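You operate a simulated robot arm through the tools that you are given. There is no shell and no other tool. Be economical: measure what you need, move in short steps, check, and stop when the job is done.

The job below is to be done with a simulated robot arm. You get a single attempt, and the scene is never put back.

## Task
Take the narrow brush from the top of the wall bench and leave it in the purple box. Then fetch the felt pad from the top of the wall bench and set it on top of the check block. Then open the counter door, take the black box on the upper shelf of the tall rack and put it away on the shelf of the counter cupboard and shut the door again. Then open the wide drawer, fetch the wipe from the lower shelf of the tall rack and set it in the inside of the wide drawer, then shut the drawer. Then push the meter lid shut. Keep to this order.

It is judged by the outcome, as a careful person would: the job done as asked, and still so three seconds after it is handed in. It fails if anything else is knocked over, pushed out of place, dropped, spilled or broken. Lids that push on must go on centred and level and be pressed home; caps that screw on are set level and turned clockwise until they are tight.

## Robot
A 7-joint arm with a two-finger parallel gripper on a trunk, on a base that drives. Base frame: it is fixed to the floor where the robot stands at the start and does not move with it; the origin is under the middle of the robot, x ahead of it, y to its left, z up; the surface under the hand at the start is at about z = 0.74. Lengths are in m, angles in rad, forces in N, time in s.
Its first joint turns from -2.897 to 2.897 rad. Places, roughly: black box (15x15x4 cm) [0.8, 2.1, 1.2]; check block [0.75, 0.25, 0.75]; counter door [-6.1, -2.8, 0.4]; felt pad (4x4x2 cm) [1, 0.7, 0.7]; inside of the wide drawer [-1.5, 2.5, 0.6]; meter lid [-1.6, -2.1, 0.8]; narrow brush (5x3x5 cm) [0.6, 0.1, 0.8]; purple box (16x16x6 cm) [-1.4, 1.5, 0.8]; shelf of the counter cupboard [-5.9, -2.8, 0.4]; wide drawer [-1.5, 2.5, 0.7]; wipe (8x5x2 cm) [0.9, 2.5, 0.8]. Payload 1.57 kg.
The tool frame sits at the grasp point between the pads (the TCP): z along the fingers, y along the line on which they close. The tips reach 0.03 m beyond it. Largest opening 0.08 m; finger width 0.017, thickness 0.012; the body of the gripper, 0.04 by 0.082 m, starts 0.08 m behind the TCP.
Orientation is told as [roll, pitch, yaw] about the base's x, y, z axes, in that order, counted from this pose: with the fingers straight down and closing along the base's y, the tool's x points along the base's -x, its y along +y and its z along -z.

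## Interface
- The arm moves only by the tool play_rows. Its argument "targets" is a list of rows, each a list of 7 numbers: the shift along the base's x, y, z in m, then the turn, a rotation vector about the base's x, y, z in rad, then the gripper command, from -1 (shut) to 1 (fully open), values between in proportion. In form: [[tx, ty, tz, wx, wy, wz, gripper], ...]. A call has 1 to 10 rows; each row shifts and turns the commanded pose from where the row before left it. Each row takes 0.2 s and may step no farther than 0.05 m and 0.15 rad from the row before; otherwise, or with a gripper value out of range, the whole call is refused. A pose out of reach is approached as far as the arm can. The call stops where the force on the tool passes 40 N (or 10 N more than at its start, if that is more) or the arm is blocked; 0.2 s more then pass. The fingers move at their own pace (about 0.153 m/s each) and stop on an object; they squeeze with about 40 N. The grip force told is the motor's: it shows also when the fingers shut on nothing. Time passes only in rows, and 0.2 s behind the last, so rows that do not move let the fingers close. The reply holds the time, the measured pose of the TCP, the force on the tool along the base axes, the opening and the grip force, in the units named above and with some noise, with the torque about the TCP (base axes, N m) and any sound that the robot's microphone picked up.
- Cameras (640 x 400 px; columns grow to the right, rows downward): "scene" is now at [-0.0106, 0.2076, 1.3708]; the picture's right is [0.23, -0.97, 0.00], its down [-0.64, -0.15, -0.75] and it looks along [0.73, 0.17, -0.66] (base axes); focal length 285 px, centre (320, 200). "wrist" rides on the gripper at [0.072, -0.007, -0.122] in the tool frame; the picture's right is [0.09, 1.00, 0.00], its down [-0.84, 0.08, -0.54] and it looks along [-0.54, 0.05, 0.84] (tool axes); focal length 238 px, centre (320, 200). There is no depth. A picture from a camera that has moved, and an enlarged one, comes with that camera's place and axes in the base frame and with its lens. The place of the scene camera against the robot may be out by one fixed shift of up to 0.025 m in any direction.
- get_image(camera): a new picture of that camera. The clock stands still meanwhile.
- roll_base(legs): drives the robot by 1 to 6 legs, each [ahead, left, turn to the left] in m, m and rad, along the robot's own axes; the way and the turn of a leg run together, so that a leg with both is an arc; at most 1.5 m and 3.142 rad a leg. The arm and the cameras ride along, it lands a little off, and it stops where it bumps. It gives what a move gives.
- pan_tilt(pan, tilt): turns the head with the scene camera to pan (to the left, within 2.496 rad either way) and tilt (down, from -0.506 to 1.204), counted from straight ahead of the robot. It gives what a move gives.
- close_up(camera, box): a new picture of the part [left, top, right, bottom] of that camera's present view, enlarged. The clock stands still meanwhile.
- finish_job(): hands the job in; it is judged then, once.

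Go step by step. Nothing tells you exact positions but the pictures and the camera data: compare them with the known pose of the tool, close in by small moves and look again before you grip or let go. The budget is 196 turns and 174 pictures, counting those below and the enlarged ones. Unless the task says otherwise, let go and move clear before handing in.

The tools are called after ">>>" by a JSON object that holds its "name" and its "arguments". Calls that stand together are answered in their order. play_rows: Moves the arm, as the interface text tells. Its arguments: {"type":"object","properties":{"targets":{"type":"array","items":{"type":"array","items":{"type":"number"}}}},"required":["targets"]} The other tools are called the same way: roll_base (legs) drives the base; pan_tilt (pan, tilt) turns the head that bears the scene camera; get_image (camera) takes a picture; close_up (camera, box) takes an enlarged picture of a part of a camera's view; finish_job () hands the job in.

At the start:

```text
t: 0.0
tool_pos: [0.6174, 0.1125, 0.9671]
orientation: [0.0, 0.0, 0.001]
wrist_force: [-0.1, -0.2, -0.5]
wrist_torque: [-0.01, 0.02, 0.0]
opening: 0.0801
grasp_force: 0.0
robot x, y, heading: [-0.0037, 0.0003, -0.004]
head pan, tilt: [0.232, 0.721]
```

scene: 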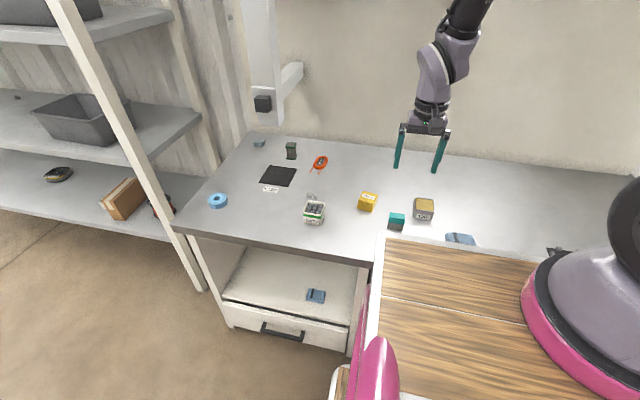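
wrist: 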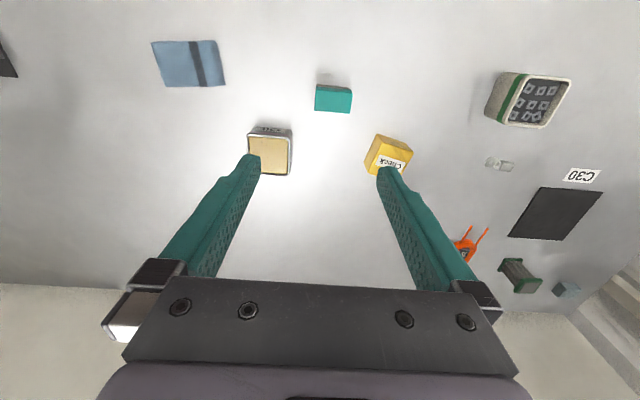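

I see a bench with small items, a yellow block labelled "Check", and a shelf rack to the left. I'll take close-ups to identify the brush and felt pad.

>>> {"name": "close_up", "arguments": {"camera": "scene", "box": [340, 160, 500, 260]}}

>>> {"name": "close_up", "arguments": {"camera": "scene", "box": [190, 120, 350, 220]}}

>>> {"name": "close_up", "arguments": {"camera": "wrist", "box": [220, 60, 460, 210]}}

```text
4.00 times, centred on (420, 210) of scene
camera zoom: at [-0.0106, 0.2076, 1.3708], right [0.23, -0.97, 0.0], down [-0.64, -0.15, -0.75], along [0.73, 0.17, -0.66], focal length 1142 px, centre (-80, 160)
```

zoom: 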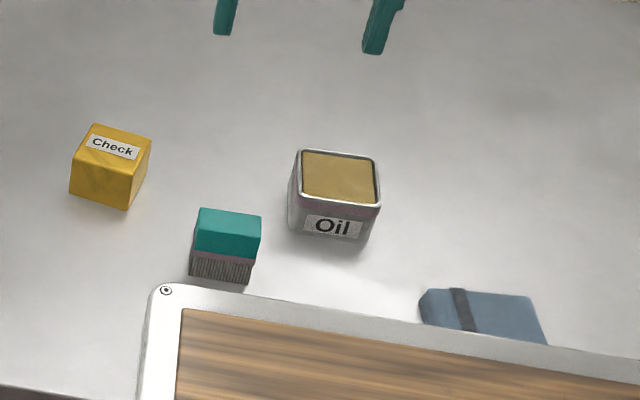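

```text
4.00 times, centred on (270, 170) of scene
camera zoom: at [-0.0106, 0.2076, 1.3708], right [0.23, -0.97, 0.0], down [-0.64, -0.15, -0.75], along [0.73, 0.17, -0.66], focal length 1142 px, centre (520, 320)
```

zoom: 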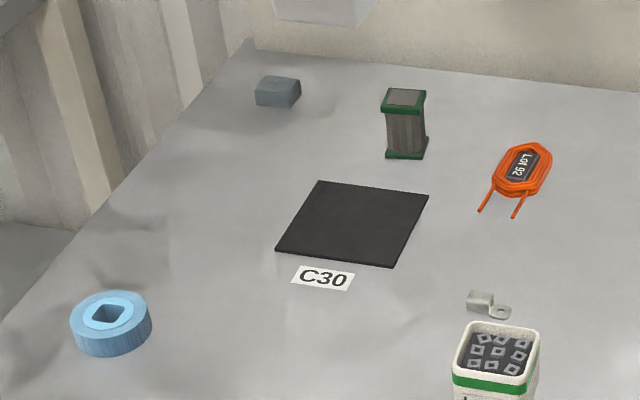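

```text
2.67 times, centred on (340, 135) of wrist
camera zoom: at [0.5464, 0.107, 1.0882], right [-0.09, 1.0, 0.0], down [0.84, 0.08, 0.54], along [0.54, 0.05, -0.84], focal length 636 px, centre (267, 373)
```

zoom: 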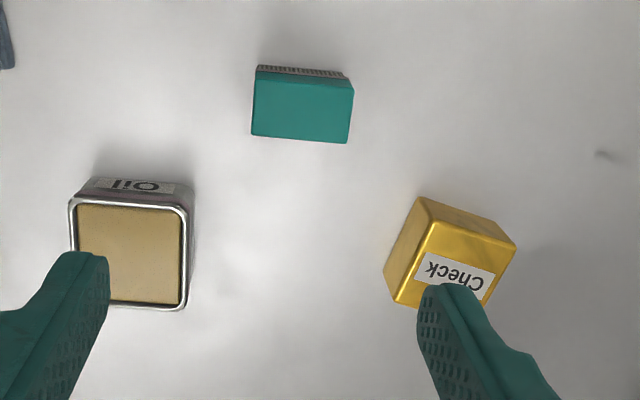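

The teal bristled block is the narrow brush, at about (0.598, 0.127) with its 5 cm side along y. I'll come down over it partway and look again.

>>> {"name": "play_rows", "arguments": {"targets": [[-0.019, 0.0145, -0.02, 0, 0, 0, 1], [0, 0, -0.04, 0, 0, 0, 1], [0, 0, -0.04, 0, 0, 0, 1], [0, 0, 0, 0, 0, 0, 1]]}}

>>> {"name": "get_image", "arguments": {"camera": "wrist"}}

>>> {"name": "get_image", "arguments": {"camera": "scene"}}

```text
t: 1.0
tool_pos: [0.5985, 0.1287, 0.8672]
orientation: [0.001, 0.0, 0.0]
wrist_force: [0.5, 0.8, 0.3]
wrist_torque: [0.02, -0.03, 0.02]
opening: 0.08
grasp_force: 0.1
robot x, y, heading: [0.0023, 0.0008, -0.001]
head pan, tilt: [0.232, 0.721]
```

```text
168 pictures are left
camera wrist: at [0.5274, 0.1226, 0.9887], right [-0.09, 1.0, 0.0], down [0.84, 0.08, 0.54], along [0.54, 0.05, -0.84], focal length 238 px, centre (320, 200)
```

wrist: 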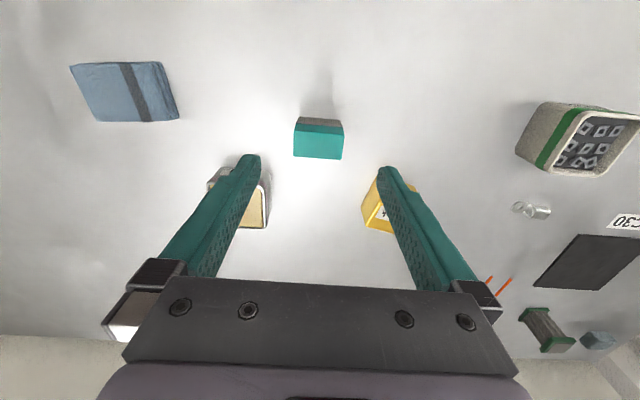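

```text
167 pictures are left
camera scene: at [-0.0107, 0.2076, 1.3708], right [0.23, -0.97, 0.0], down [-0.64, -0.15, -0.75], along [0.73, 0.17, -0.66], focal length 285 px, centre (320, 200)
```

scene: 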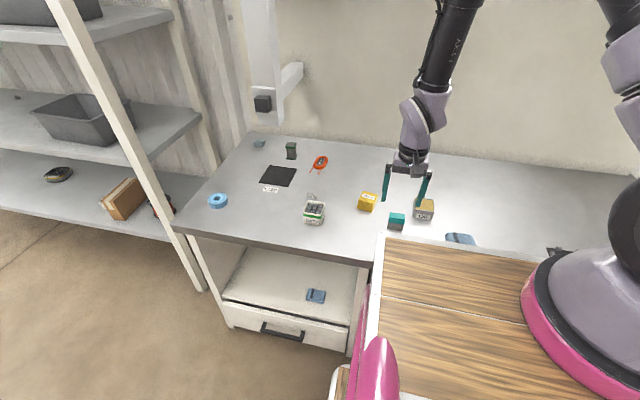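

The brush sits at about (0.595, 0.1275), right between the fingers. I'll descend and close on it.

>>> {"name": "play_rows", "arguments": {"targets": [[-0.003, -0.001, -0.03, 0, 0, 0, 1], [0, 0, -0.03, 0, 0, 0, 1], [0, 0, -0.027, 0, 0, 0, 1], [0, 0, 0, 0, 0, 0, 1]]}}

>>> {"name": "get_image", "arguments": {"camera": "wrist"}}

```text
t: 2.0
tool_pos: [0.5971, 0.1288, 0.78]
orientation: [0.0, -0.003, 0.0]
wrist_force: [0.5, 0.1, -0.1]
wrist_torque: [0.02, 0.01, -0.02]
opening: 0.0799
grasp_force: 0.1
robot x, y, heading: [0.0041, 0.0011, -0.0]
head pan, tilt: [0.232, 0.721]
```

```text
166 pictures are left
camera wrist: at [0.5256, 0.1206, 0.9011], right [-0.09, 1.0, 0.0], down [0.84, 0.08, 0.54], along [0.54, 0.05, -0.84], focal length 238 px, centre (320, 200)
```

wrist: 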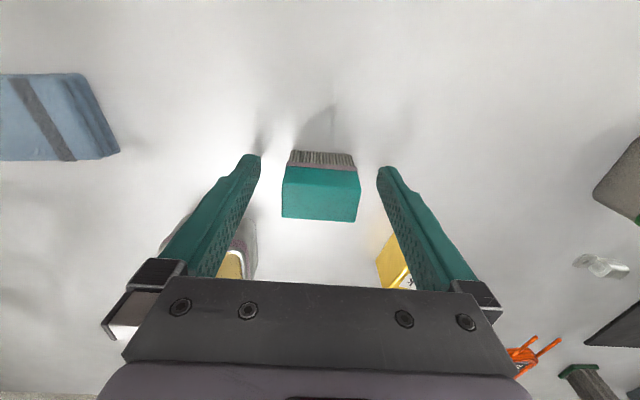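

The brush is between the pads; closing now.

>>> {"name": "play_rows", "arguments": {"targets": [[-0.003, 0, 0, 0, 0, 0, 1], [0, 0, 0, 0, 0, 0, -1], [0, 0, 0, 0, 0, 0, -1], [0, 0, 0, 0, 0, 0, -1], [0, 0, 0.03, 0, 0, 0, -1], [0, 0, 0.04, 0, 0, 0, -1]]}}

>>> {"name": "get_image", "arguments": {"camera": "wrist"}}

```text
t: 3.4
tool_pos: [0.5951, 0.1269, 0.8483]
orientation: [0.0, -0.001, 0.0]
wrist_force: [-0.5, 0.8, -0.6]
wrist_torque: [0.0, 0.05, 0.0]
opening: 0.0431
grasp_force: 39.9
robot x, y, heading: [0.0031, 0.0, -0.001]
head pan, tilt: [0.232, 0.721]
```

```text
165 pictures are left
camera wrist: at [0.524, 0.1202, 0.9703], right [-0.09, 1.0, 0.0], down [0.84, 0.08, 0.54], along [0.54, 0.05, -0.84], focal length 238 px, centre (320, 200)
```

wrist: 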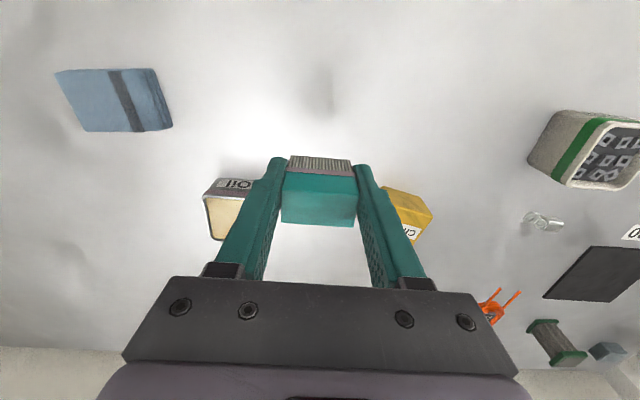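

The brush is held. I'll lift it clear and look around toward the purple box at the back left.

>>> {"name": "play_rows", "arguments": {"targets": [[0, 0, 0.05, 0, 0, 0, -1], [0, 0, 0.05, 0, 0, 0, -1], [0, 0, 0.05, 0, 0, 0, -1]]}}

>>> {"name": "pan_tilt", "arguments": {"pan": 2.3, "tilt": 0.4}}

>>> {"name": "get_image", "arguments": {"camera": "scene"}}

```text
t: 4.2
tool_pos: [0.5938, 0.1263, 0.998]
orientation: [0.0, 0.002, 0.003]
wrist_force: [0.1, 0.8, -1.3]
wrist_torque: [0.01, 0.0, 0.0]
opening: 0.0434
grasp_force: 40.0
robot x, y, heading: [-0.0001, -0.0004, -0.001]
head pan, tilt: [0.232, 0.721]
```

```text
t: 6.2
tool_pos: [0.5942, 0.1275, 0.9992]
orientation: [0.001, 0.0, -0.001]
wrist_force: [-1.0, 1.1, -0.7]
wrist_torque: [-0.01, 0.0, 0.01]
opening: 0.0431
grasp_force: 40.3
robot x, y, heading: [0.0016, 0.0024, 0.006]
head pan, tilt: [2.3, 0.4]
```

```text
164 pictures are left
camera scene: at [-0.1542, 0.2574, 1.3993], right [0.75, 0.67, 0.0], down [0.26, -0.29, -0.92], along [-0.61, 0.69, -0.39], focal length 285 px, centre (320, 200)
```

scene: 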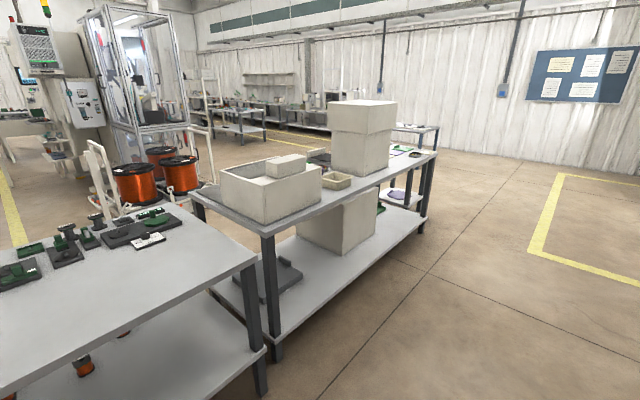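

The listed spot for the purple box projects to the table in the middle; I'll enlarge it.

>>> {"name": "close_up", "arguments": {"camera": "scene", "box": [190, 90, 450, 252]}}

>>> {"name": "close_up", "arguments": {"camera": "scene", "box": [0, 180, 200, 305]}}

```text
2.46 times, centred on (320, 171) of scene
camera zoom: at [-0.1542, 0.2574, 1.3993], right [0.75, 0.67, 0.0], down [0.26, -0.29, -0.92], along [-0.61, 0.69, -0.39], focal length 703 px, centre (320, 271)
```

zoom: 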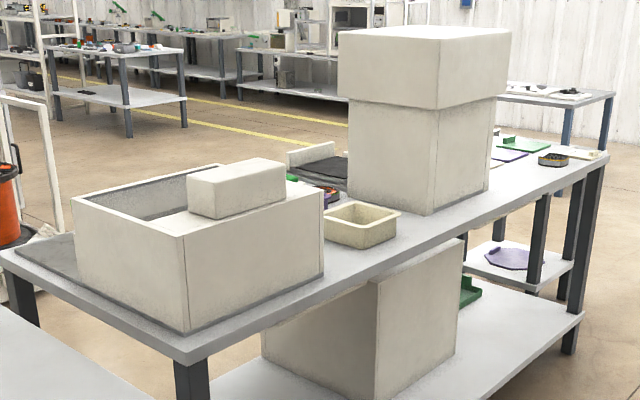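

```text
3.20 times, centred on (100, 242) of scene
camera zoom: at [-0.1542, 0.2574, 1.3993], right [0.75, 0.67, 0.0], down [0.26, -0.29, -0.92], along [-0.61, 0.69, -0.39], focal length 913 px, centre (1024, 64)
```

zoom: 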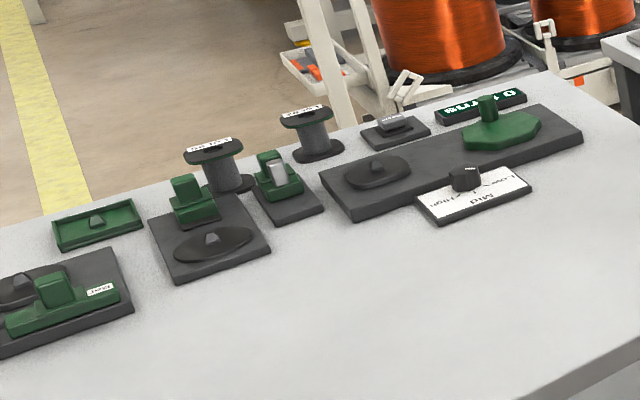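

The purple box must be hidden behind the white carton on the table at x≈-1.5. I'll back off the bench a bit, slide left and turn round, then look.

>>> {"name": "roll_base", "arguments": {"legs": [[-0.15, 0, 0], [0, 0.9, 0], [0, 0, 3.14]]}}

>>> {"name": "pan_tilt", "arguments": {"pan": 0.0, "tilt": 0.5}}

>>> {"name": "get_image", "arguments": {"camera": "scene"}}

```text
t: 19.4
tool_pos: [-0.7324, 0.7515, 0.9989]
orientation: [0.0, 0.0, -3.11]
wrist_force: [-0.7, -0.5, -0.3]
wrist_torque: [0.01, 0.02, 0.01]
opening: 0.043
grasp_force: 40.3
robot x, y, heading: [-0.1394, 0.8983, -3.108]
head pan, tilt: [2.3, 0.4]
```

```text
t: 21.5
tool_pos: [-0.7324, 0.7516, 0.9997]
orientation: [-0.001, 0.0, -3.108]
wrist_force: [-0.2, -0.8, -0.7]
wrist_torque: [0.02, 0.02, 0.0]
opening: 0.0431
grasp_force: 40.0
robot x, y, heading: [-0.143, 0.9011, -3.108]
head pan, tilt: [0.0, 0.499]
```

```text
161 pictures are left
camera scene: at [-0.1204, 0.7066, 1.3902], right [-0.03, 1.0, 0.0], down [0.48, 0.02, -0.88], along [-0.88, -0.03, -0.48], focal length 285 px, centre (320, 200)
```

scene: 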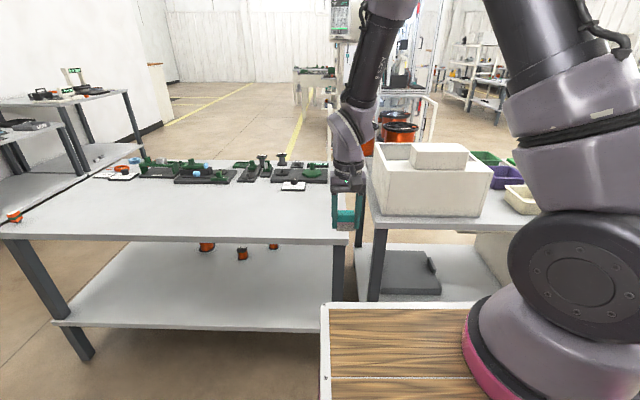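

The purple box is now visible behind the white carton. I'll slide right (toward +y) to stand in front of it.

>>> {"name": "roll_base", "arguments": {"legs": [[0, -0.7, -0.033]]}}

>>> {"name": "get_image", "arguments": {"camera": "scene"}}

>>> {"name": "get_image", "arguments": {"camera": "wrist"}}

```text
t: 25.4
tool_pos: [-0.7494, 1.4753, 0.9995]
orientation: [0.001, 0.002, -3.135]
wrist_force: [0.0, -0.9, -0.3]
wrist_torque: [-0.02, 0.01, 0.03]
opening: 0.0431
grasp_force: 39.9
robot x, y, heading: [-0.1573, 1.6003, -3.134]
head pan, tilt: [0.0, 0.499]
```

```text
160 pictures are left
camera scene: at [-0.14, 1.414, 1.3902], right [-0.01, 1.0, 0.0], down [0.48, 0.0, -0.88], along [-0.88, -0.01, -0.48], focal length 285 px, centre (320, 200)
```

scene: 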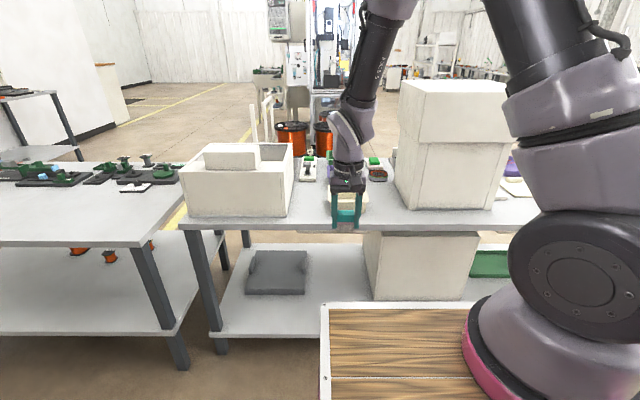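

```text
159 pictures are left
camera wrist: at [-0.6772, 1.4822, 1.1212], right [0.1, -0.99, 0.0], down [-0.84, -0.08, 0.54], along [-0.54, -0.05, -0.84], focal length 238 px, centre (320, 200)
```

wrist: 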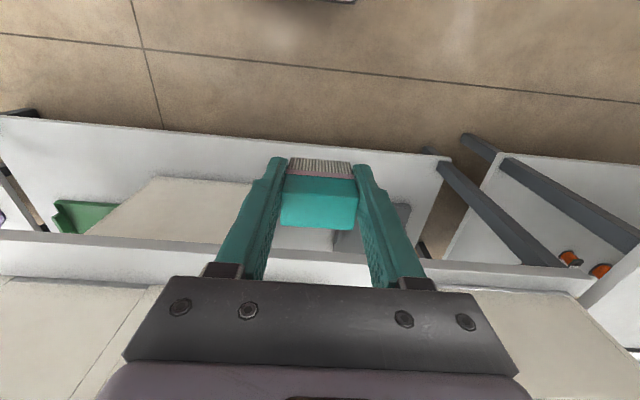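

The hand blocks the view of the gap. I'll enlarge the area to pin the edges of carton and gap.

>>> {"name": "close_up", "arguments": {"camera": "scene", "box": [170, 120, 410, 270]}}

```text
2.67 times, centred on (290, 195) of scene
camera zoom: at [-0.14, 1.414, 1.3902], right [-0.01, 1.0, 0.0], down [0.48, 0.0, -0.88], along [-0.88, -0.01, -0.48], focal length 761 px, centre (400, 213)
```

zoom: 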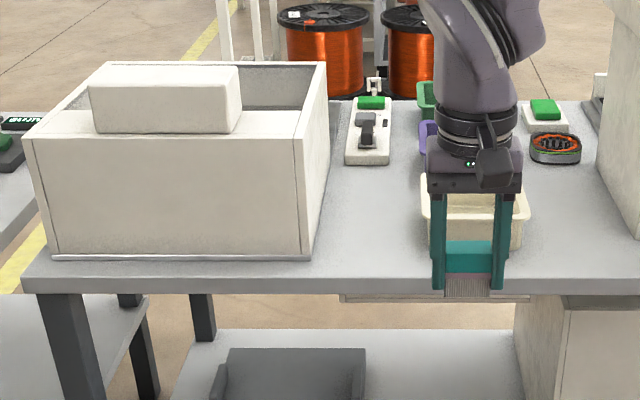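

The purple box lies just behind the cream tray, partly hidden by the hand. I'll raise the hand and drive ahead 0.4 m to see over.

>>> {"name": "play_rows", "arguments": {"targets": [[0, 0, 0.05, 0, 0, 0, -1], [0, 0, 0.05, 0, 0, 0, -1], [0, 0, 0.05, 0, 0, 0, -1], [0, 0, 0.05, 0, 0, 0, -1], [0, 0, 0.05, 0, 0, 0, -1]]}}

>>> {"name": "roll_base", "arguments": {"legs": [[0.4, 0, 0]]}}

>>> {"name": "pan_tilt", "arguments": {"pan": 0.0, "tilt": 0.75}}

>>> {"name": "get_image", "arguments": {"camera": "scene"}}

>>> {"name": "get_image", "arguments": {"camera": "wrist"}}

```text
t: 26.6
tool_pos: [-0.7498, 1.4755, 1.2496]
orientation: [-0.001, 0.0, -3.134]
wrist_force: [-0.4, 0.2, -1.0]
wrist_torque: [0.01, -0.01, -0.01]
opening: 0.0433
grasp_force: 40.1
robot x, y, heading: [-0.1595, 1.6051, -3.132]
head pan, tilt: [0.0, 0.499]
```

```text
t: 29.0
tool_pos: [-1.1478, 1.4665, 1.2501]
orientation: [0.002, 0.001, -3.129]
wrist_force: [0.8, -0.2, -0.8]
wrist_torque: [-0.02, -0.01, 0.03]
opening: 0.0433
grasp_force: 40.5
robot x, y, heading: [-0.5575, 1.5989, -3.125]
head pan, tilt: [0.0, 0.499]
```

```text
t: 29.8
tool_pos: [-1.1483, 1.4668, 1.2501]
orientation: [0.0, -0.001, -3.128]
wrist_force: [0.5, 0.0, -0.9]
wrist_torque: [0.02, 0.03, 0.01]
opening: 0.043
grasp_force: 40.0
robot x, y, heading: [-0.5571, 1.6037, -3.127]
head pan, tilt: [0.0, 0.75]
```

```text
157 pictures are left
camera scene: at [-0.53, 1.4097, 1.3683], right [-0.01, 1.0, 0.0], down [0.68, 0.01, -0.73], along [-0.73, -0.01, -0.68], focal length 285 px, centre (320, 200)
```

scene: 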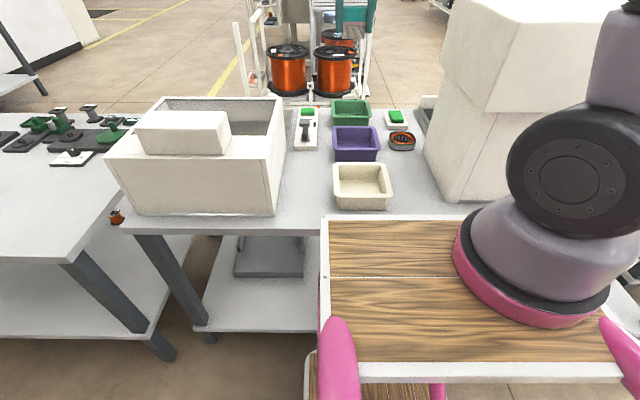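

```text
156 pictures are left
camera wrist: at [-1.0752, 1.4738, 1.3714], right [0.11, -0.99, 0.0], down [-0.84, -0.09, 0.54], along [-0.54, -0.06, -0.84], focal length 238 px, centre (320, 200)
```

wrist: 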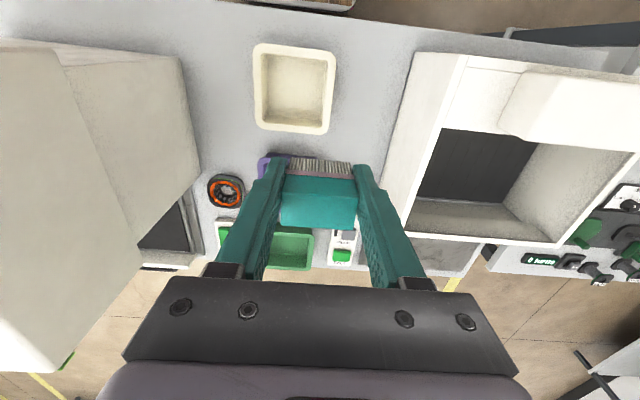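

The purple box centre works out near (-1.40, 1.52), rim z≈0.84 (this table seems a little higher). I'll move over it at height and look again.

>>> {"name": "play_rows", "arguments": {"targets": [[-0.05, 0.012, 0, 0, 0, 0, -1], [-0.05, 0.012, 0, 0, 0, 0, -1], [-0.05, 0.012, 0, 0, 0, 0, -1], [-0.05, 0.012, 0, 0, 0, 0, -1], [-0.045, 0.005, 0, 0, 0, 0, -1], [0, 0, -0.05, 0, 0, 0, -1], [0, 0, -0.05, 0, 0, 0, -1], [0, 0, -0.05, 0, 0, 0, -1]]}}

>>> {"name": "get_image", "arguments": {"camera": "scene"}}

>>> {"name": "get_image", "arguments": {"camera": "wrist"}}

```text
refused: row 1 steps farther than a row can; nothing moved
```

```text
155 pictures are left
camera scene: at [-0.53, 1.4097, 1.3683], right [-0.01, 1.0, 0.0], down [0.68, 0.01, -0.73], along [-0.73, -0.01, -0.68], focal length 285 px, centre (320, 200)
```

scene: 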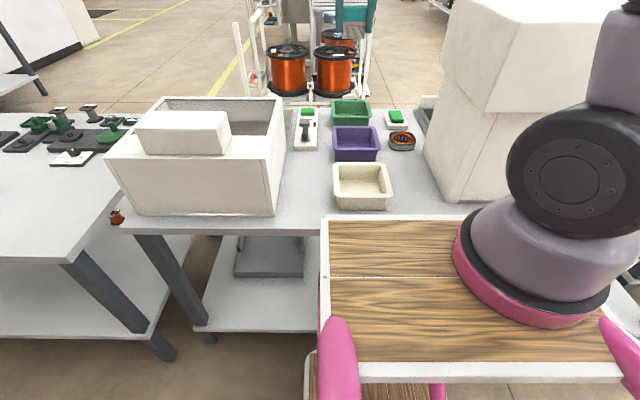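

```text
154 pictures are left
camera wrist: at [-1.0752, 1.4738, 1.3714], right [0.11, -0.99, 0.0], down [-0.84, -0.09, 0.54], along [-0.54, -0.06, -0.84], focal length 238 px, centre (320, 200)
```

wrist: 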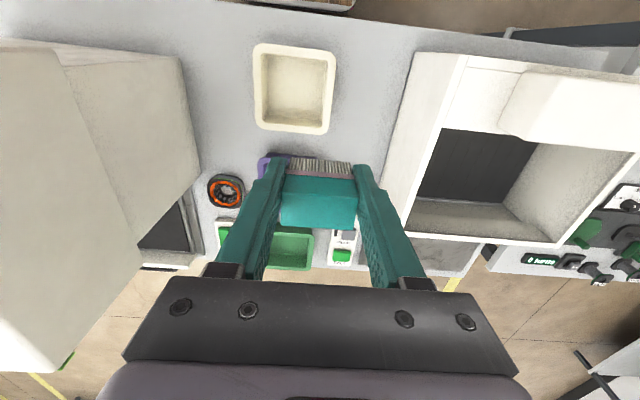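

The step was slightly too long; I'll redo it with shorter rows.

>>> {"name": "play_rows", "arguments": {"targets": [[-0.045, 0.01, 0, 0, 0, 0, -1], [-0.045, 0.01, 0, 0, 0, 0, -1], [-0.045, 0.01, 0, 0, 0, 0, -1], [-0.045, 0.01, 0, 0, 0, 0, -1], [-0.045, 0.01, 0, 0, 0, 0, -1], [-0.025, 0.003, -0.04, 0, 0, 0, -1], [0, 0, -0.05, 0, 0, 0, -1], [0, 0, -0.05, 0, 0, 0, -1]]}}

>>> {"name": "get_image", "arguments": {"camera": "scene"}}

>>> {"name": "get_image", "arguments": {"camera": "wrist"}}

```text
t: 31.6
tool_pos: [-1.3972, 1.5198, 1.1096]
orientation: [0.0, 0.001, -3.128]
wrist_force: [0.1, 0.0, -0.3]
wrist_torque: [0.04, 0.02, 0.0]
opening: 0.043
grasp_force: 39.9
robot x, y, heading: [-0.5554, 1.6014, -3.129]
head pan, tilt: [0.0, 0.75]
```

```text
153 pictures are left
camera scene: at [-0.5296, 1.4098, 1.3682], right [-0.01, 1.0, 0.0], down [0.68, 0.01, -0.73], along [-0.73, -0.01, -0.68], focal length 285 px, centre (320, 200)
```

scene: 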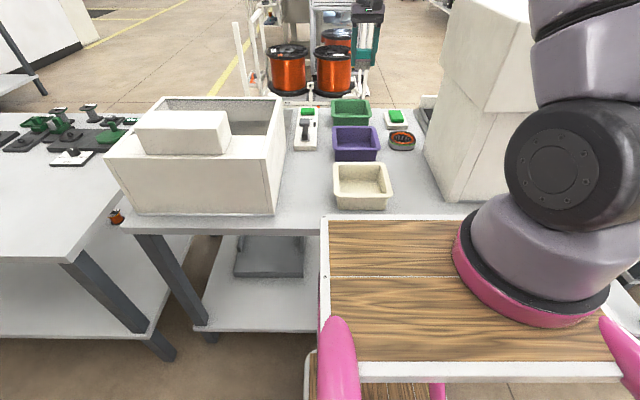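

```text
152 pictures are left
camera wrist: at [-1.3239, 1.5277, 1.232], right [0.11, -0.99, 0.0], down [-0.84, -0.09, 0.54], along [-0.54, -0.06, -0.84], focal length 238 px, centre (320, 200)
```

wrist: 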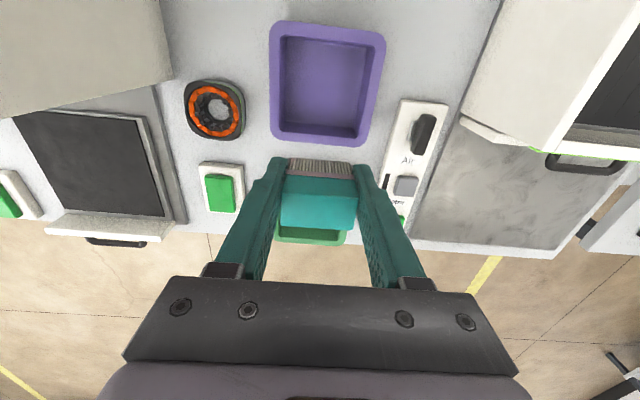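

The wrist view puts the box centre at about (-1.368, 1.514). I'll shift there and descend partway.

>>> {"name": "play_rows", "arguments": {"targets": [[0.029, -0.005, 0, 0, 0, 0, -1], [0, 0, -0.05, 0, 0, 0, -1], [0, 0, -0.05, 0, 0, 0, -1], [0, 0, -0.04, 0, 0, 0, -1], [0, 0, 0, 0, 0, 0, -1]]}}

>>> {"name": "get_image", "arguments": {"camera": "wrist"}}

>>> {"name": "close_up", "arguments": {"camera": "scene", "box": [260, 60, 460, 185]}}

```text
t: 32.8
tool_pos: [-1.3668, 1.5146, 0.9681]
orientation: [0.0, -0.001, -3.128]
wrist_force: [-0.2, -0.4, -1.3]
wrist_torque: [0.01, 0.0, -0.01]
opening: 0.0429
grasp_force: 40.2
robot x, y, heading: [-0.5552, 1.5986, -3.13]
head pan, tilt: [0.0, 0.75]
```

```text
151 pictures are left
camera wrist: at [-1.2942, 1.522, 1.0901], right [0.11, -0.99, 0.0], down [-0.84, -0.09, 0.54], along [-0.54, -0.06, -0.84], focal length 238 px, centre (320, 200)
```

wrist: 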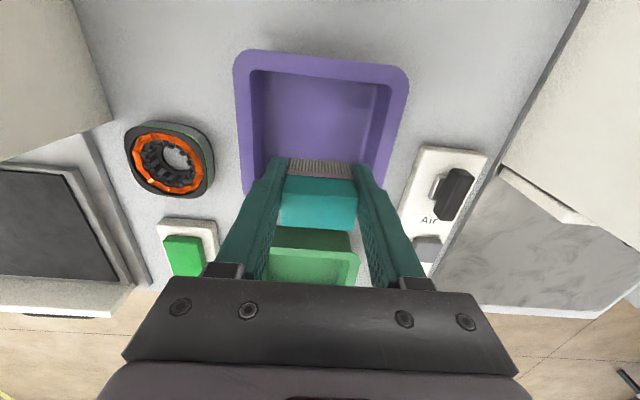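

```text
3.20 times, centred on (360, 122) of scene
camera zoom: at [-0.5298, 1.4098, 1.3682], right [-0.01, 1.0, 0.0], down [0.68, 0.01, -0.73], along [-0.73, -0.01, -0.68], focal length 913 px, centre (192, 448)
```

zoom: 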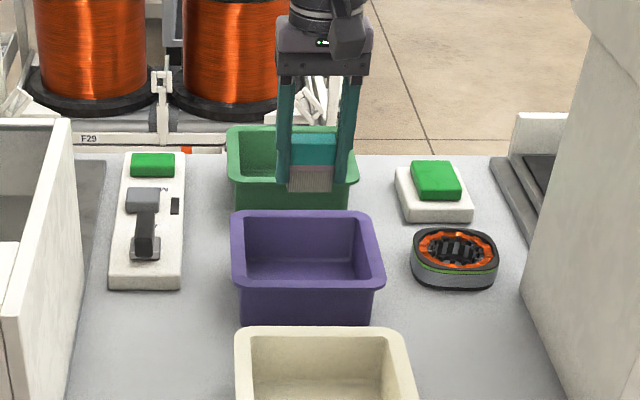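

Rim height ≈0.83 and centre ≈(-1.384, 1.517). I'll shift and lower the brush to just above the box floor in small steps.

>>> {"name": "play_rows", "arguments": {"targets": [[-0.017, 0.002, -0.03, 0, 0, 0, -1], [0, 0, -0.04, 0, 0, 0, -1], [0, 0, -0.04, 0, 0, 0, -1], [0, 0, 0, 0, 0, 0, -1]]}}

>>> {"name": "close_up", "arguments": {"camera": "scene", "box": [260, 60, 460, 185]}}

>>> {"name": "get_image", "arguments": {"camera": "wrist"}}

```text
t: 33.8
tool_pos: [-1.3863, 1.5191, 0.8578]
orientation: [0.0, -0.001, -3.126]
wrist_force: [0.0, 0.0, -0.4]
wrist_torque: [-0.01, 0.02, -0.02]
opening: 0.0433
grasp_force: 39.6
robot x, y, heading: [-0.555, 1.6018, -3.124]
head pan, tilt: [0.0, 0.75]
```

```text
3.20 times, centred on (360, 122) of scene
camera zoom: at [-0.5299, 1.4098, 1.3682], right [-0.01, 1.0, 0.0], down [0.68, 0.01, -0.73], along [-0.73, -0.01, -0.68], focal length 913 px, centre (192, 448)
```

zoom: 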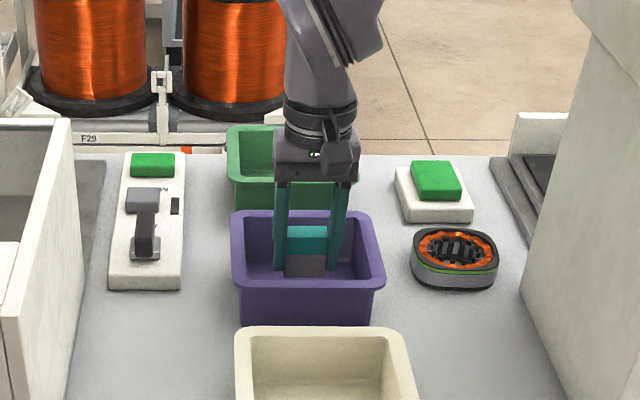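

```text
148 pictures are left
camera wrist: at [-1.3126, 1.5272, 0.9808], right [0.11, -0.99, 0.0], down [-0.84, -0.09, 0.54], along [-0.54, -0.06, -0.84], focal length 238 px, centre (320, 200)
```

wrist: 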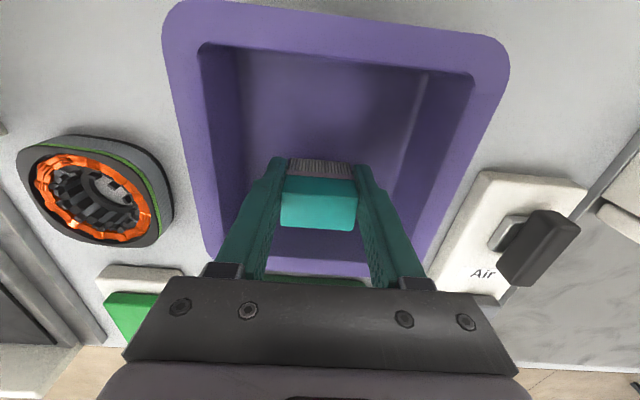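

It is well inside the box. I'll lower in 1 cm steps until contact.

>>> {"name": "play_rows", "arguments": {"targets": [[0, 0, -0.01, 0, 0, 0, -1], [0, 0, -0.01, 0, 0, 0, -1], [0, 0, -0.01, 0, 0, 0, -1], [0, 0, 0, 0, 0, 0, -1]]}}

```text
t: 34.6
tool_pos: [-1.3888, 1.5173, 0.8353]
orientation: [0.002, -0.011, -3.128]
wrist_force: [1.4, 0.7, 11.4]
wrist_torque: [0.17, -0.05, -0.05]
opening: 0.0432
grasp_force: 39.7
robot x, y, heading: [-0.5567, 1.6004, -3.127]
head pan, tilt: [0.0, 0.75]
stopped in row 4: the force on the tool passed its limit at 87 N (the readings are from after the stop); the commanded pose is now the measured one
```

Contact with the floor of the box. I'll release here and rise straight up.

>>> {"name": "play_rows", "arguments": {"targets": [[0, 0, 0.002, 0, 0, 0, -1], [0, 0, 0, 0, 0, 0, 0.6], [0, 0, 0, 0, 0, 0, 0.6], [0, 0, 0.03, 0, 0, 0, 0.6], [0, 0, 0.05, 0, 0, 0, 0.6], [0, 0, 0.05, 0, 0, 0, 0.6], [0, 0, 0.05, 0, 0, 0, 0.6], [0, 0, 0.05, 0, 0, 0, 0.6], [0, 0, 0.05, 0, 0, 0, 0.6], [0, 0, 0.05, 0, 0, 0, 0.6]]}}

>>> {"name": "close_up", "arguments": {"camera": "scene", "box": [260, 60, 460, 185]}}

```text
t: 36.9
tool_pos: [-1.3879, 1.5175, 1.1639]
orientation: [0.001, -0.007, -3.127]
wrist_force: [0.2, -0.2, -1.4]
wrist_torque: [0.01, -0.02, 0.01]
opening: 0.064
grasp_force: 0.1
robot x, y, heading: [-0.5533, 1.6051, -3.129]
head pan, tilt: [0.0, 0.75]
```

```text
3.20 times, centred on (360, 122) of scene
camera zoom: at [-0.5303, 1.4097, 1.3682], right [-0.01, 1.0, 0.0], down [0.68, 0.01, -0.73], along [-0.73, -0.01, -0.68], focal length 913 px, centre (192, 448)
```

zoom: 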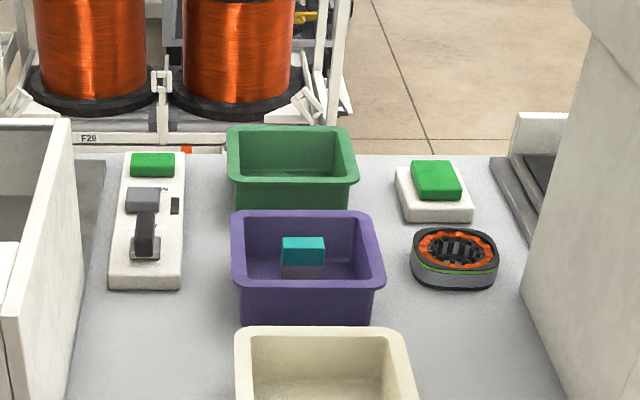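

The brush stands in the purple box. Next the felt pad, which I place at about (0.97, 0.70) on the bench: retract the arm, drive back and turn round.

>>> {"name": "play_rows", "arguments": {"targets": [[0.045, 0, 0, 0, 0, 0, 0.6], [0.045, 0, 0, 0, 0, 0, 0.6], [0.045, 0, 0, 0, 0, 0, 0.6], [0.045, 0, 0, 0, 0, 0, 0.6], [0.045, 0, 0, 0, 0, 0, 0.6], [0.03, 0, 0, 0, 0, 0, 0.6]]}}

>>> {"name": "roll_base", "arguments": {"legs": [[-0.42, 0, 0], [0, 0.7, 0], [0, 0, 3.128], [0, -0.2, 0]]}}

>>> {"name": "pan_tilt", "arguments": {"pan": 0.0, "tilt": 0.7}}

>>> {"name": "get_image", "arguments": {"camera": "scene"}}

```text
t: 38.2
tool_pos: [-1.134, 1.5169, 1.1655]
orientation: [0.003, -0.008, -3.128]
wrist_force: [-0.2, 0.5, -0.7]
wrist_torque: [-0.04, -0.02, 0.0]
opening: 0.064
grasp_force: 0.0
robot x, y, heading: [-0.5551, 1.602, -3.127]
head pan, tilt: [0.0, 0.75]
```

```text
t: 52.7
tool_pos: [0.4343, 0.7509, 1.1672]
orientation: [0.001, -0.009, -0.051]
wrist_force: [0.6, -1.2, -0.7]
wrist_torque: [-0.03, 0.04, -0.02]
opening: 0.0639
grasp_force: 0.0
robot x, y, heading: [-0.144, 0.7084, -0.048]
head pan, tilt: [0.0, 0.75]
```

```text
t: 53.4
tool_pos: [0.4341, 0.7517, 1.1661]
orientation: [0.002, -0.008, -0.05]
wrist_force: [-0.4, -0.4, 0.1]
wrist_torque: [0.0, 0.01, 0.01]
opening: 0.064
grasp_force: 0.1
robot x, y, heading: [-0.1455, 0.7045, -0.051]
head pan, tilt: [0.0, 0.7]
```

```text
146 pictures are left
camera scene: at [-0.1441, 0.894, 1.3725], right [-0.05, -1.0, 0.0], down [-0.64, 0.03, -0.76], along [0.76, -0.04, -0.64], focal length 285 px, centre (320, 200)
```

scene: 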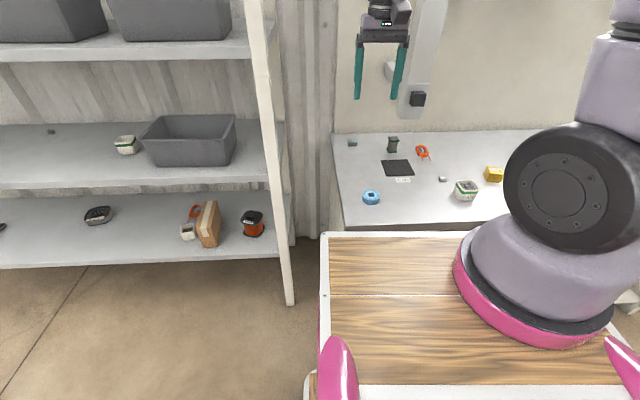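

The felt pad is at about (0.985, 0.69) near the wall. I'll drive up to the bench, square up and reach over it.

>>> {"name": "roll_base", "arguments": {"legs": [[0, 0, 0.05], [0.165, -0.04, 0]]}}

>>> {"name": "play_rows", "arguments": {"targets": [[0.045, 0, 0, 0, 0, 0, 1], [0.045, 0, 0, 0, 0, 0, 1], [0.045, -0.01, 0, 0, 0, 0, 1], [0.045, -0.01, 0, 0, 0, 0, 1], [0.045, 0, -0.02, 0, 0, 0, 1], [0.045, 0, -0.02, 0, 0, 0, 1], [0.03, 0, -0.03, 0, 0, 0, 1], [0, 0, -0.05, 0, 0, 0, 1], [0, 0, -0.05, 0, 0, 0, 1]]}}

>>> {"name": "get_image", "arguments": {"camera": "wrist"}}

>>> {"name": "get_image", "arguments": {"camera": "scene"}}

```text
t: 55.2
tool_pos: [0.5975, 0.738, 1.1667]
orientation: [0.003, -0.008, -0.004]
wrist_force: [0.1, 0.5, -0.9]
wrist_torque: [0.03, 0.01, 0.02]
opening: 0.0639
grasp_force: 0.0
robot x, y, heading: [0.0164, 0.6642, -0.001]
head pan, tilt: [0.0, 0.7]
```

```text
t: 56.6
tool_pos: [0.7523, 0.7134, 1.0934]
orientation: [-0.036, 0.146, 0.02]
wrist_force: [0.1, -0.3, -0.3]
wrist_torque: [-0.01, 0.02, -0.02]
opening: 0.0803
grasp_force: 0.1
robot x, y, heading: [0.0066, 0.673, -0.003]
head pan, tilt: [0.0, 0.7]
stopped in row 6: the arm was blocked; the commanded pose is now the measured one
```

```text
145 pictures are left
camera wrist: at [0.6989, 0.7104, 1.224], right [-0.12, 0.99, -0.02], down [0.9, 0.11, 0.41], along [0.41, 0.03, -0.91], focal length 238 px, centre (320, 200)
```

wrist: 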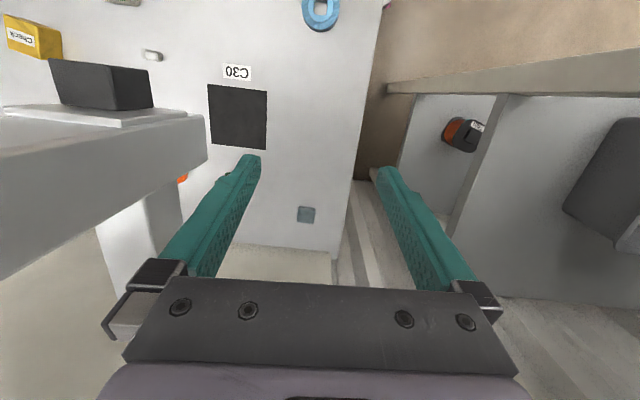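

```text
144 pictures are left
camera scene: at [-0.01, 0.8541, 1.3725], right [0.0, -1.0, 0.0], down [-0.64, 0.0, -0.77], along [0.77, 0.0, -0.64], focal length 285 px, centre (320, 200)
```

scene: 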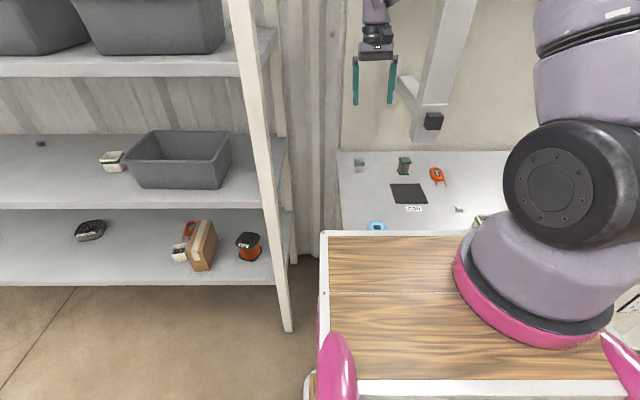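

The arm was blocked on the way in, probably by the white pillar bracket on the wall. I'll look up to see what it touches.

>>> {"name": "pan_tilt", "arguments": {"pan": -0.2, "tilt": 0.1}}

>>> {"name": "get_image", "arguments": {"camera": "scene"}}

```text
t: 57.6
tool_pos: [0.7506, 0.7125, 1.0921]
orientation: [-0.037, 0.151, 0.02]
wrist_force: [-0.4, 0.6, -0.5]
wrist_torque: [0.0, -0.04, 0.0]
opening: 0.0799
grasp_force: 0.1
robot x, y, heading: [0.0089, 0.6651, 0.003]
head pan, tilt: [-0.201, 0.099]
```

```text
143 pictures are left
camera scene: at [-0.004, 0.8362, 1.4272], right [-0.2, -0.98, 0.0], down [-0.09, 0.02, -1.0], along [0.98, -0.2, -0.09], focal length 285 px, centre (320, 200)
```

scene: 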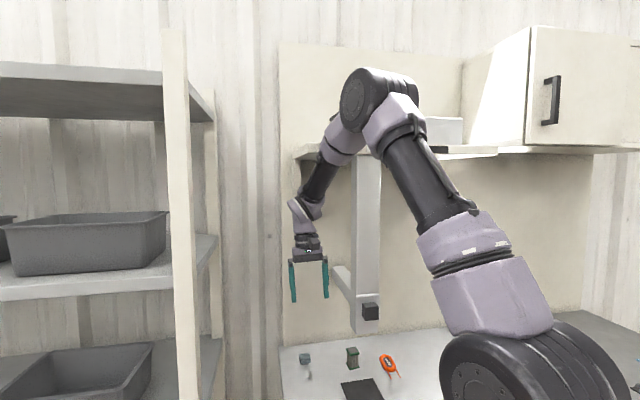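

The elbow met the wall shelf overhead, and a pillar hangs at about (0.78, 0.57). I'll pull back, level the tool, shift the base slightly left and go in low, where the arm is stretched and stays under the shelf.

>>> {"name": "play_rows", "arguments": {"targets": [[-0.04, 0, 0, 0.0185, -0.075, -0.01, 1], [-0.04, 0, 0, 0.0185, -0.075, -0.01, 1], [-0.04, 0, 0, 0, 0, 0, 1], [-0.03, 0, -0.03, 0, 0, 0, 1], [0, 0, -0.04, 0, 0, 0, 1], [0, 0, 0, 0, 0, 0, 1]]}}

>>> {"name": "pan_tilt", "arguments": {"pan": 0.0, "tilt": 0.4}}

>>> {"name": "get_image", "arguments": {"camera": "scene"}}

```text
t: 59.0
tool_pos: [0.6151, 0.7177, 1.0204]
orientation: [0.003, -0.013, -0.001]
wrist_force: [0.2, 1.3, 0.1]
wrist_torque: [0.01, -0.08, 0.0]
opening: 0.08
grasp_force: 0.1
robot x, y, heading: [0.005, 0.6711, -0.0]
head pan, tilt: [-0.201, 0.099]
```

```text
t: 59.8
tool_pos: [0.6149, 0.7168, 1.0201]
orientation: [0.004, -0.012, 0.0]
wrist_force: [-0.1, 0.4, -0.1]
wrist_torque: [-0.01, -0.03, 0.0]
opening: 0.08
grasp_force: 0.1
robot x, y, heading: [0.0089, 0.6682, 0.001]
head pan, tilt: [0.0, 0.4]
```

```text
142 pictures are left
camera scene: at [0.0081, 0.8559, 1.3994], right [0.0, -1.0, 0.0], down [-0.39, 0.0, -0.92], along [0.92, 0.0, -0.39], focal length 285 px, centre (320, 200)
```

scene: 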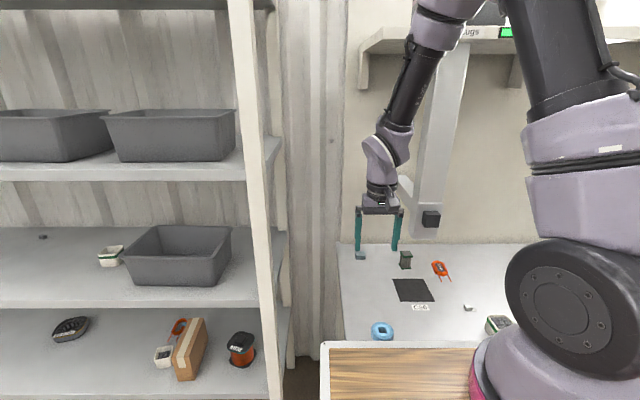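

I'll shift the base 7 cm left and 3 cm ahead, then go low and reach out over the felt pad.

>>> {"name": "roll_base", "arguments": {"legs": [[0.0, 0.07, 0], [0.03, 0, 0]]}}

>>> {"name": "play_rows", "arguments": {"targets": [[0, -0.02, -0.04, 0, 0, 0, 1], [0, -0.02, -0.04, 0, 0, 0, 1], [0, -0.02, -0.04, 0, 0, 0, 1], [0, -0.02, -0.04, 0, 0, 0, 1], [0.04, -0.015, 0, 0, 0, 0, 1], [0.045, 0, 0, 0, 0, 0, 1], [0.045, 0, 0, 0, 0, 0, 1], [0.04, 0, 0, 0, 0, 0, 1]]}}

>>> {"name": "get_image", "arguments": {"camera": "wrist"}}

>>> {"name": "get_image", "arguments": {"camera": "scene"}}

```text
t: 61.4
tool_pos: [0.6387, 0.7861, 1.0205]
orientation: [0.004, -0.012, -0.005]
wrist_force: [-1.3, 0.7, -0.4]
wrist_torque: [0.0, 0.02, -0.01]
opening: 0.08
grasp_force: 0.0
robot x, y, heading: [0.0303, 0.7438, -0.003]
head pan, tilt: [0.0, 0.4]
stopped in leg 2: the robot was blocked; the commanded pose is now the measured one
```

```text
t: 63.1
tool_pos: [0.8085, 0.6918, 0.8599]
orientation: [0.004, -0.012, -0.003]
wrist_force: [0.2, -0.4, -0.2]
wrist_torque: [-0.05, -0.02, -0.03]
opening: 0.0799
grasp_force: 0.0
robot x, y, heading: [0.0271, 0.7392, -0.005]
head pan, tilt: [0.0, 0.4]
```

```text
141 pictures are left
camera wrist: at [0.7357, 0.6846, 0.9817], right [-0.09, 1.0, 0.0], down [0.83, 0.07, 0.55], along [0.55, 0.05, -0.83], focal length 238 px, centre (320, 200)
```

wrist: 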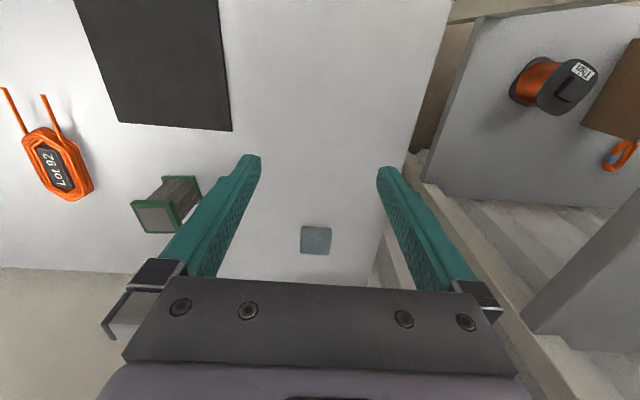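

```text
140 pictures are left
camera scene: at [0.0314, 0.9258, 1.3993], right [0.0, -1.0, 0.0], down [-0.39, 0.0, -0.92], along [0.92, 0.0, -0.39], focal length 285 px, centre (320, 200)
```

scene: 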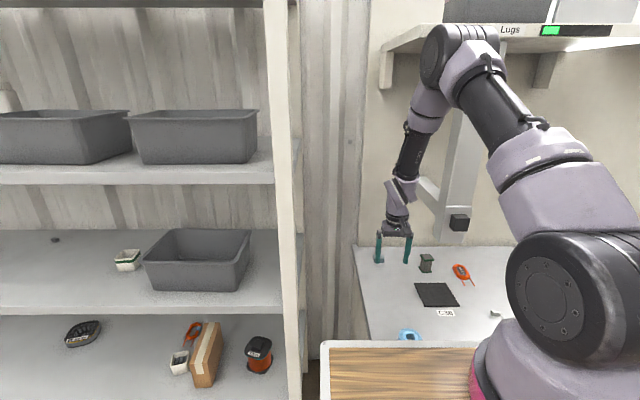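

The pad is at about (0.95, 0.698). I'll extend over it in small steps at this height.

>>> {"name": "play_rows", "arguments": {"targets": [[0.03, 0.002, -0.01, 0, 0, 0, 1], [0.03, 0.002, -0.01, 0, 0, 0, 1], [0.03, 0.002, -0.01, 0, 0, 0, 1], [0.03, 0, 0, 0, 0, 0, 1], [0.02, 0, 0, 0, 0, 0, 1], [0, 0, 0, 0, 0, 0, 1]]}}

>>> {"name": "get_image", "arguments": {"camera": "wrist"}}

>>> {"name": "get_image", "arguments": {"camera": "scene"}}

```text
t: 64.5
tool_pos: [0.9512, 0.6964, 0.8286]
orientation: [0.003, -0.014, -0.003]
wrist_force: [0.6, 0.0, 0.9]
wrist_torque: [0.03, 0.0, 0.02]
opening: 0.0801
grasp_force: 0.2
robot x, y, heading: [0.0338, 0.7349, -0.004]
head pan, tilt: [0.0, 0.4]
```

```text
139 pictures are left
camera wrist: at [0.8784, 0.6896, 0.9501], right [-0.09, 1.0, 0.0], down [0.83, 0.07, 0.55], along [0.55, 0.05, -0.83], focal length 238 px, centre (320, 200)
```

wrist: 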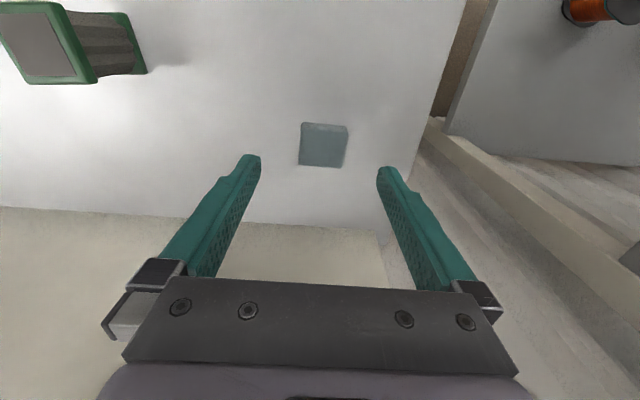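

```text
138 pictures are left
camera scene: at [0.0316, 0.9258, 1.3993], right [0.0, -1.0, 0.0], down [-0.39, 0.0, -0.92], along [0.92, 0.0, -0.39], focal length 285 px, centre (320, 200)
```

scene: 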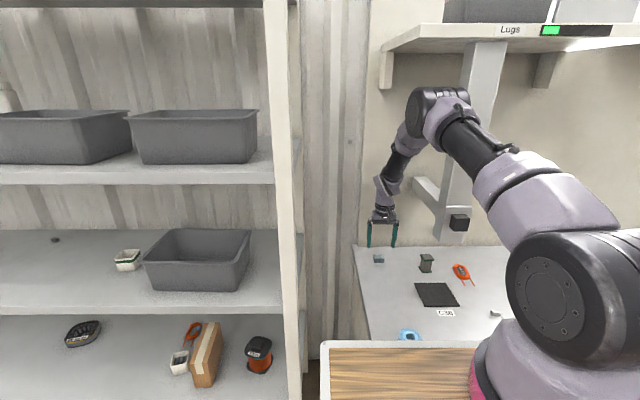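

Pad centre ≈(0.950, 0.700), right under the tool. Descending to grip it.

>>> {"name": "play_rows", "arguments": {"targets": [[0, 0.003, -0.02, 0, 0, 0, 1], [0, 0, -0.02, 0, 0, 0, 1], [0, 0, -0.01, 0, 0, 0, 1], [0, 0, -0.005, 0, 0, 0, 1], [0, 0, 0, 0, 0, 0, 1]]}}

>>> {"name": "get_image", "arguments": {"camera": "wrist"}}

```text
t: 65.8
tool_pos: [0.9488, 0.6986, 0.7747]
orientation: [0.004, -0.013, -0.004]
wrist_force: [-0.4, -0.2, 1.2]
wrist_torque: [0.0, -0.01, 0.01]
opening: 0.08
grasp_force: 0.0
robot x, y, heading: [0.0307, 0.7392, -0.003]
head pan, tilt: [0.0, 0.4]
```

```text
137 pictures are left
camera wrist: at [0.8769, 0.6926, 0.8953], right [-0.09, 1.0, 0.0], down [0.83, 0.07, 0.55], along [0.55, 0.05, -0.83], focal length 238 px, centre (320, 200)
```

wrist: 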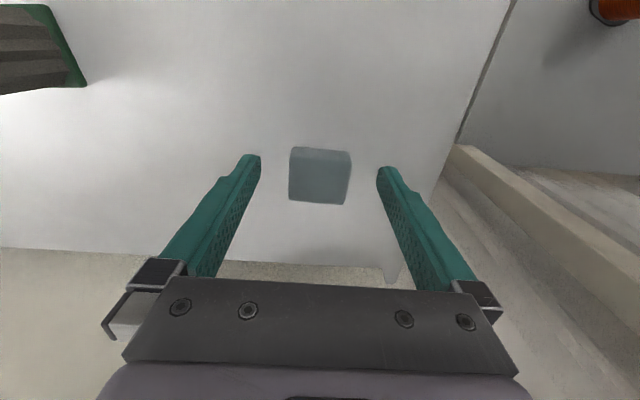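

Centred. I'll go 3 mm lower, close, and lift a little.

>>> {"name": "play_rows", "arguments": {"targets": [[0.001, 0, -0.003, 0, 0, 0, 1], [0, 0, 0, 0, 0, 0, -1], [0, 0, 0, 0, 0, 0, -1], [0, 0, 0, 0, 0, 0, -1], [0, 0, 0.03, 0, 0, 0, -1], [0, 0, 0.03, 0, 0, 0, -1], [0, 0, 0, 0, 0, 0, -1]]}}

>>> {"name": "get_image", "arguments": {"camera": "wrist"}}

```text
t: 67.3
tool_pos: [0.9495, 0.6984, 0.8331]
orientation: [0.005, -0.012, -0.003]
wrist_force: [-0.5, 0.0, 0.2]
wrist_torque: [0.0, 0.03, -0.01]
opening: 0.0378
grasp_force: 40.0
robot x, y, heading: [0.0328, 0.7393, -0.001]
head pan, tilt: [0.0, 0.4]
```

```text
136 pictures are left
camera wrist: at [0.8781, 0.6922, 0.9536], right [-0.09, 1.0, 0.0], down [0.83, 0.07, 0.55], along [0.55, 0.05, -0.83], focal length 238 px, centre (320, 200)
```

wrist: 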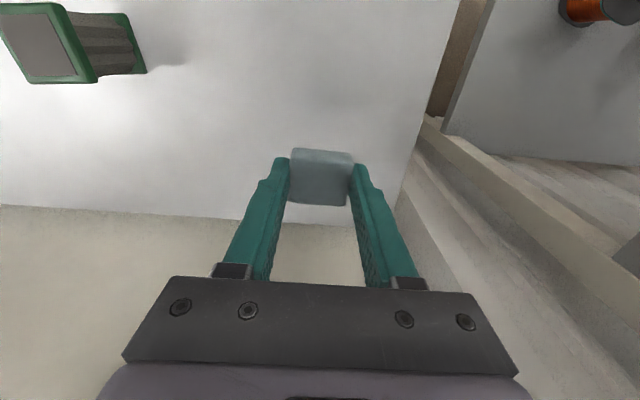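

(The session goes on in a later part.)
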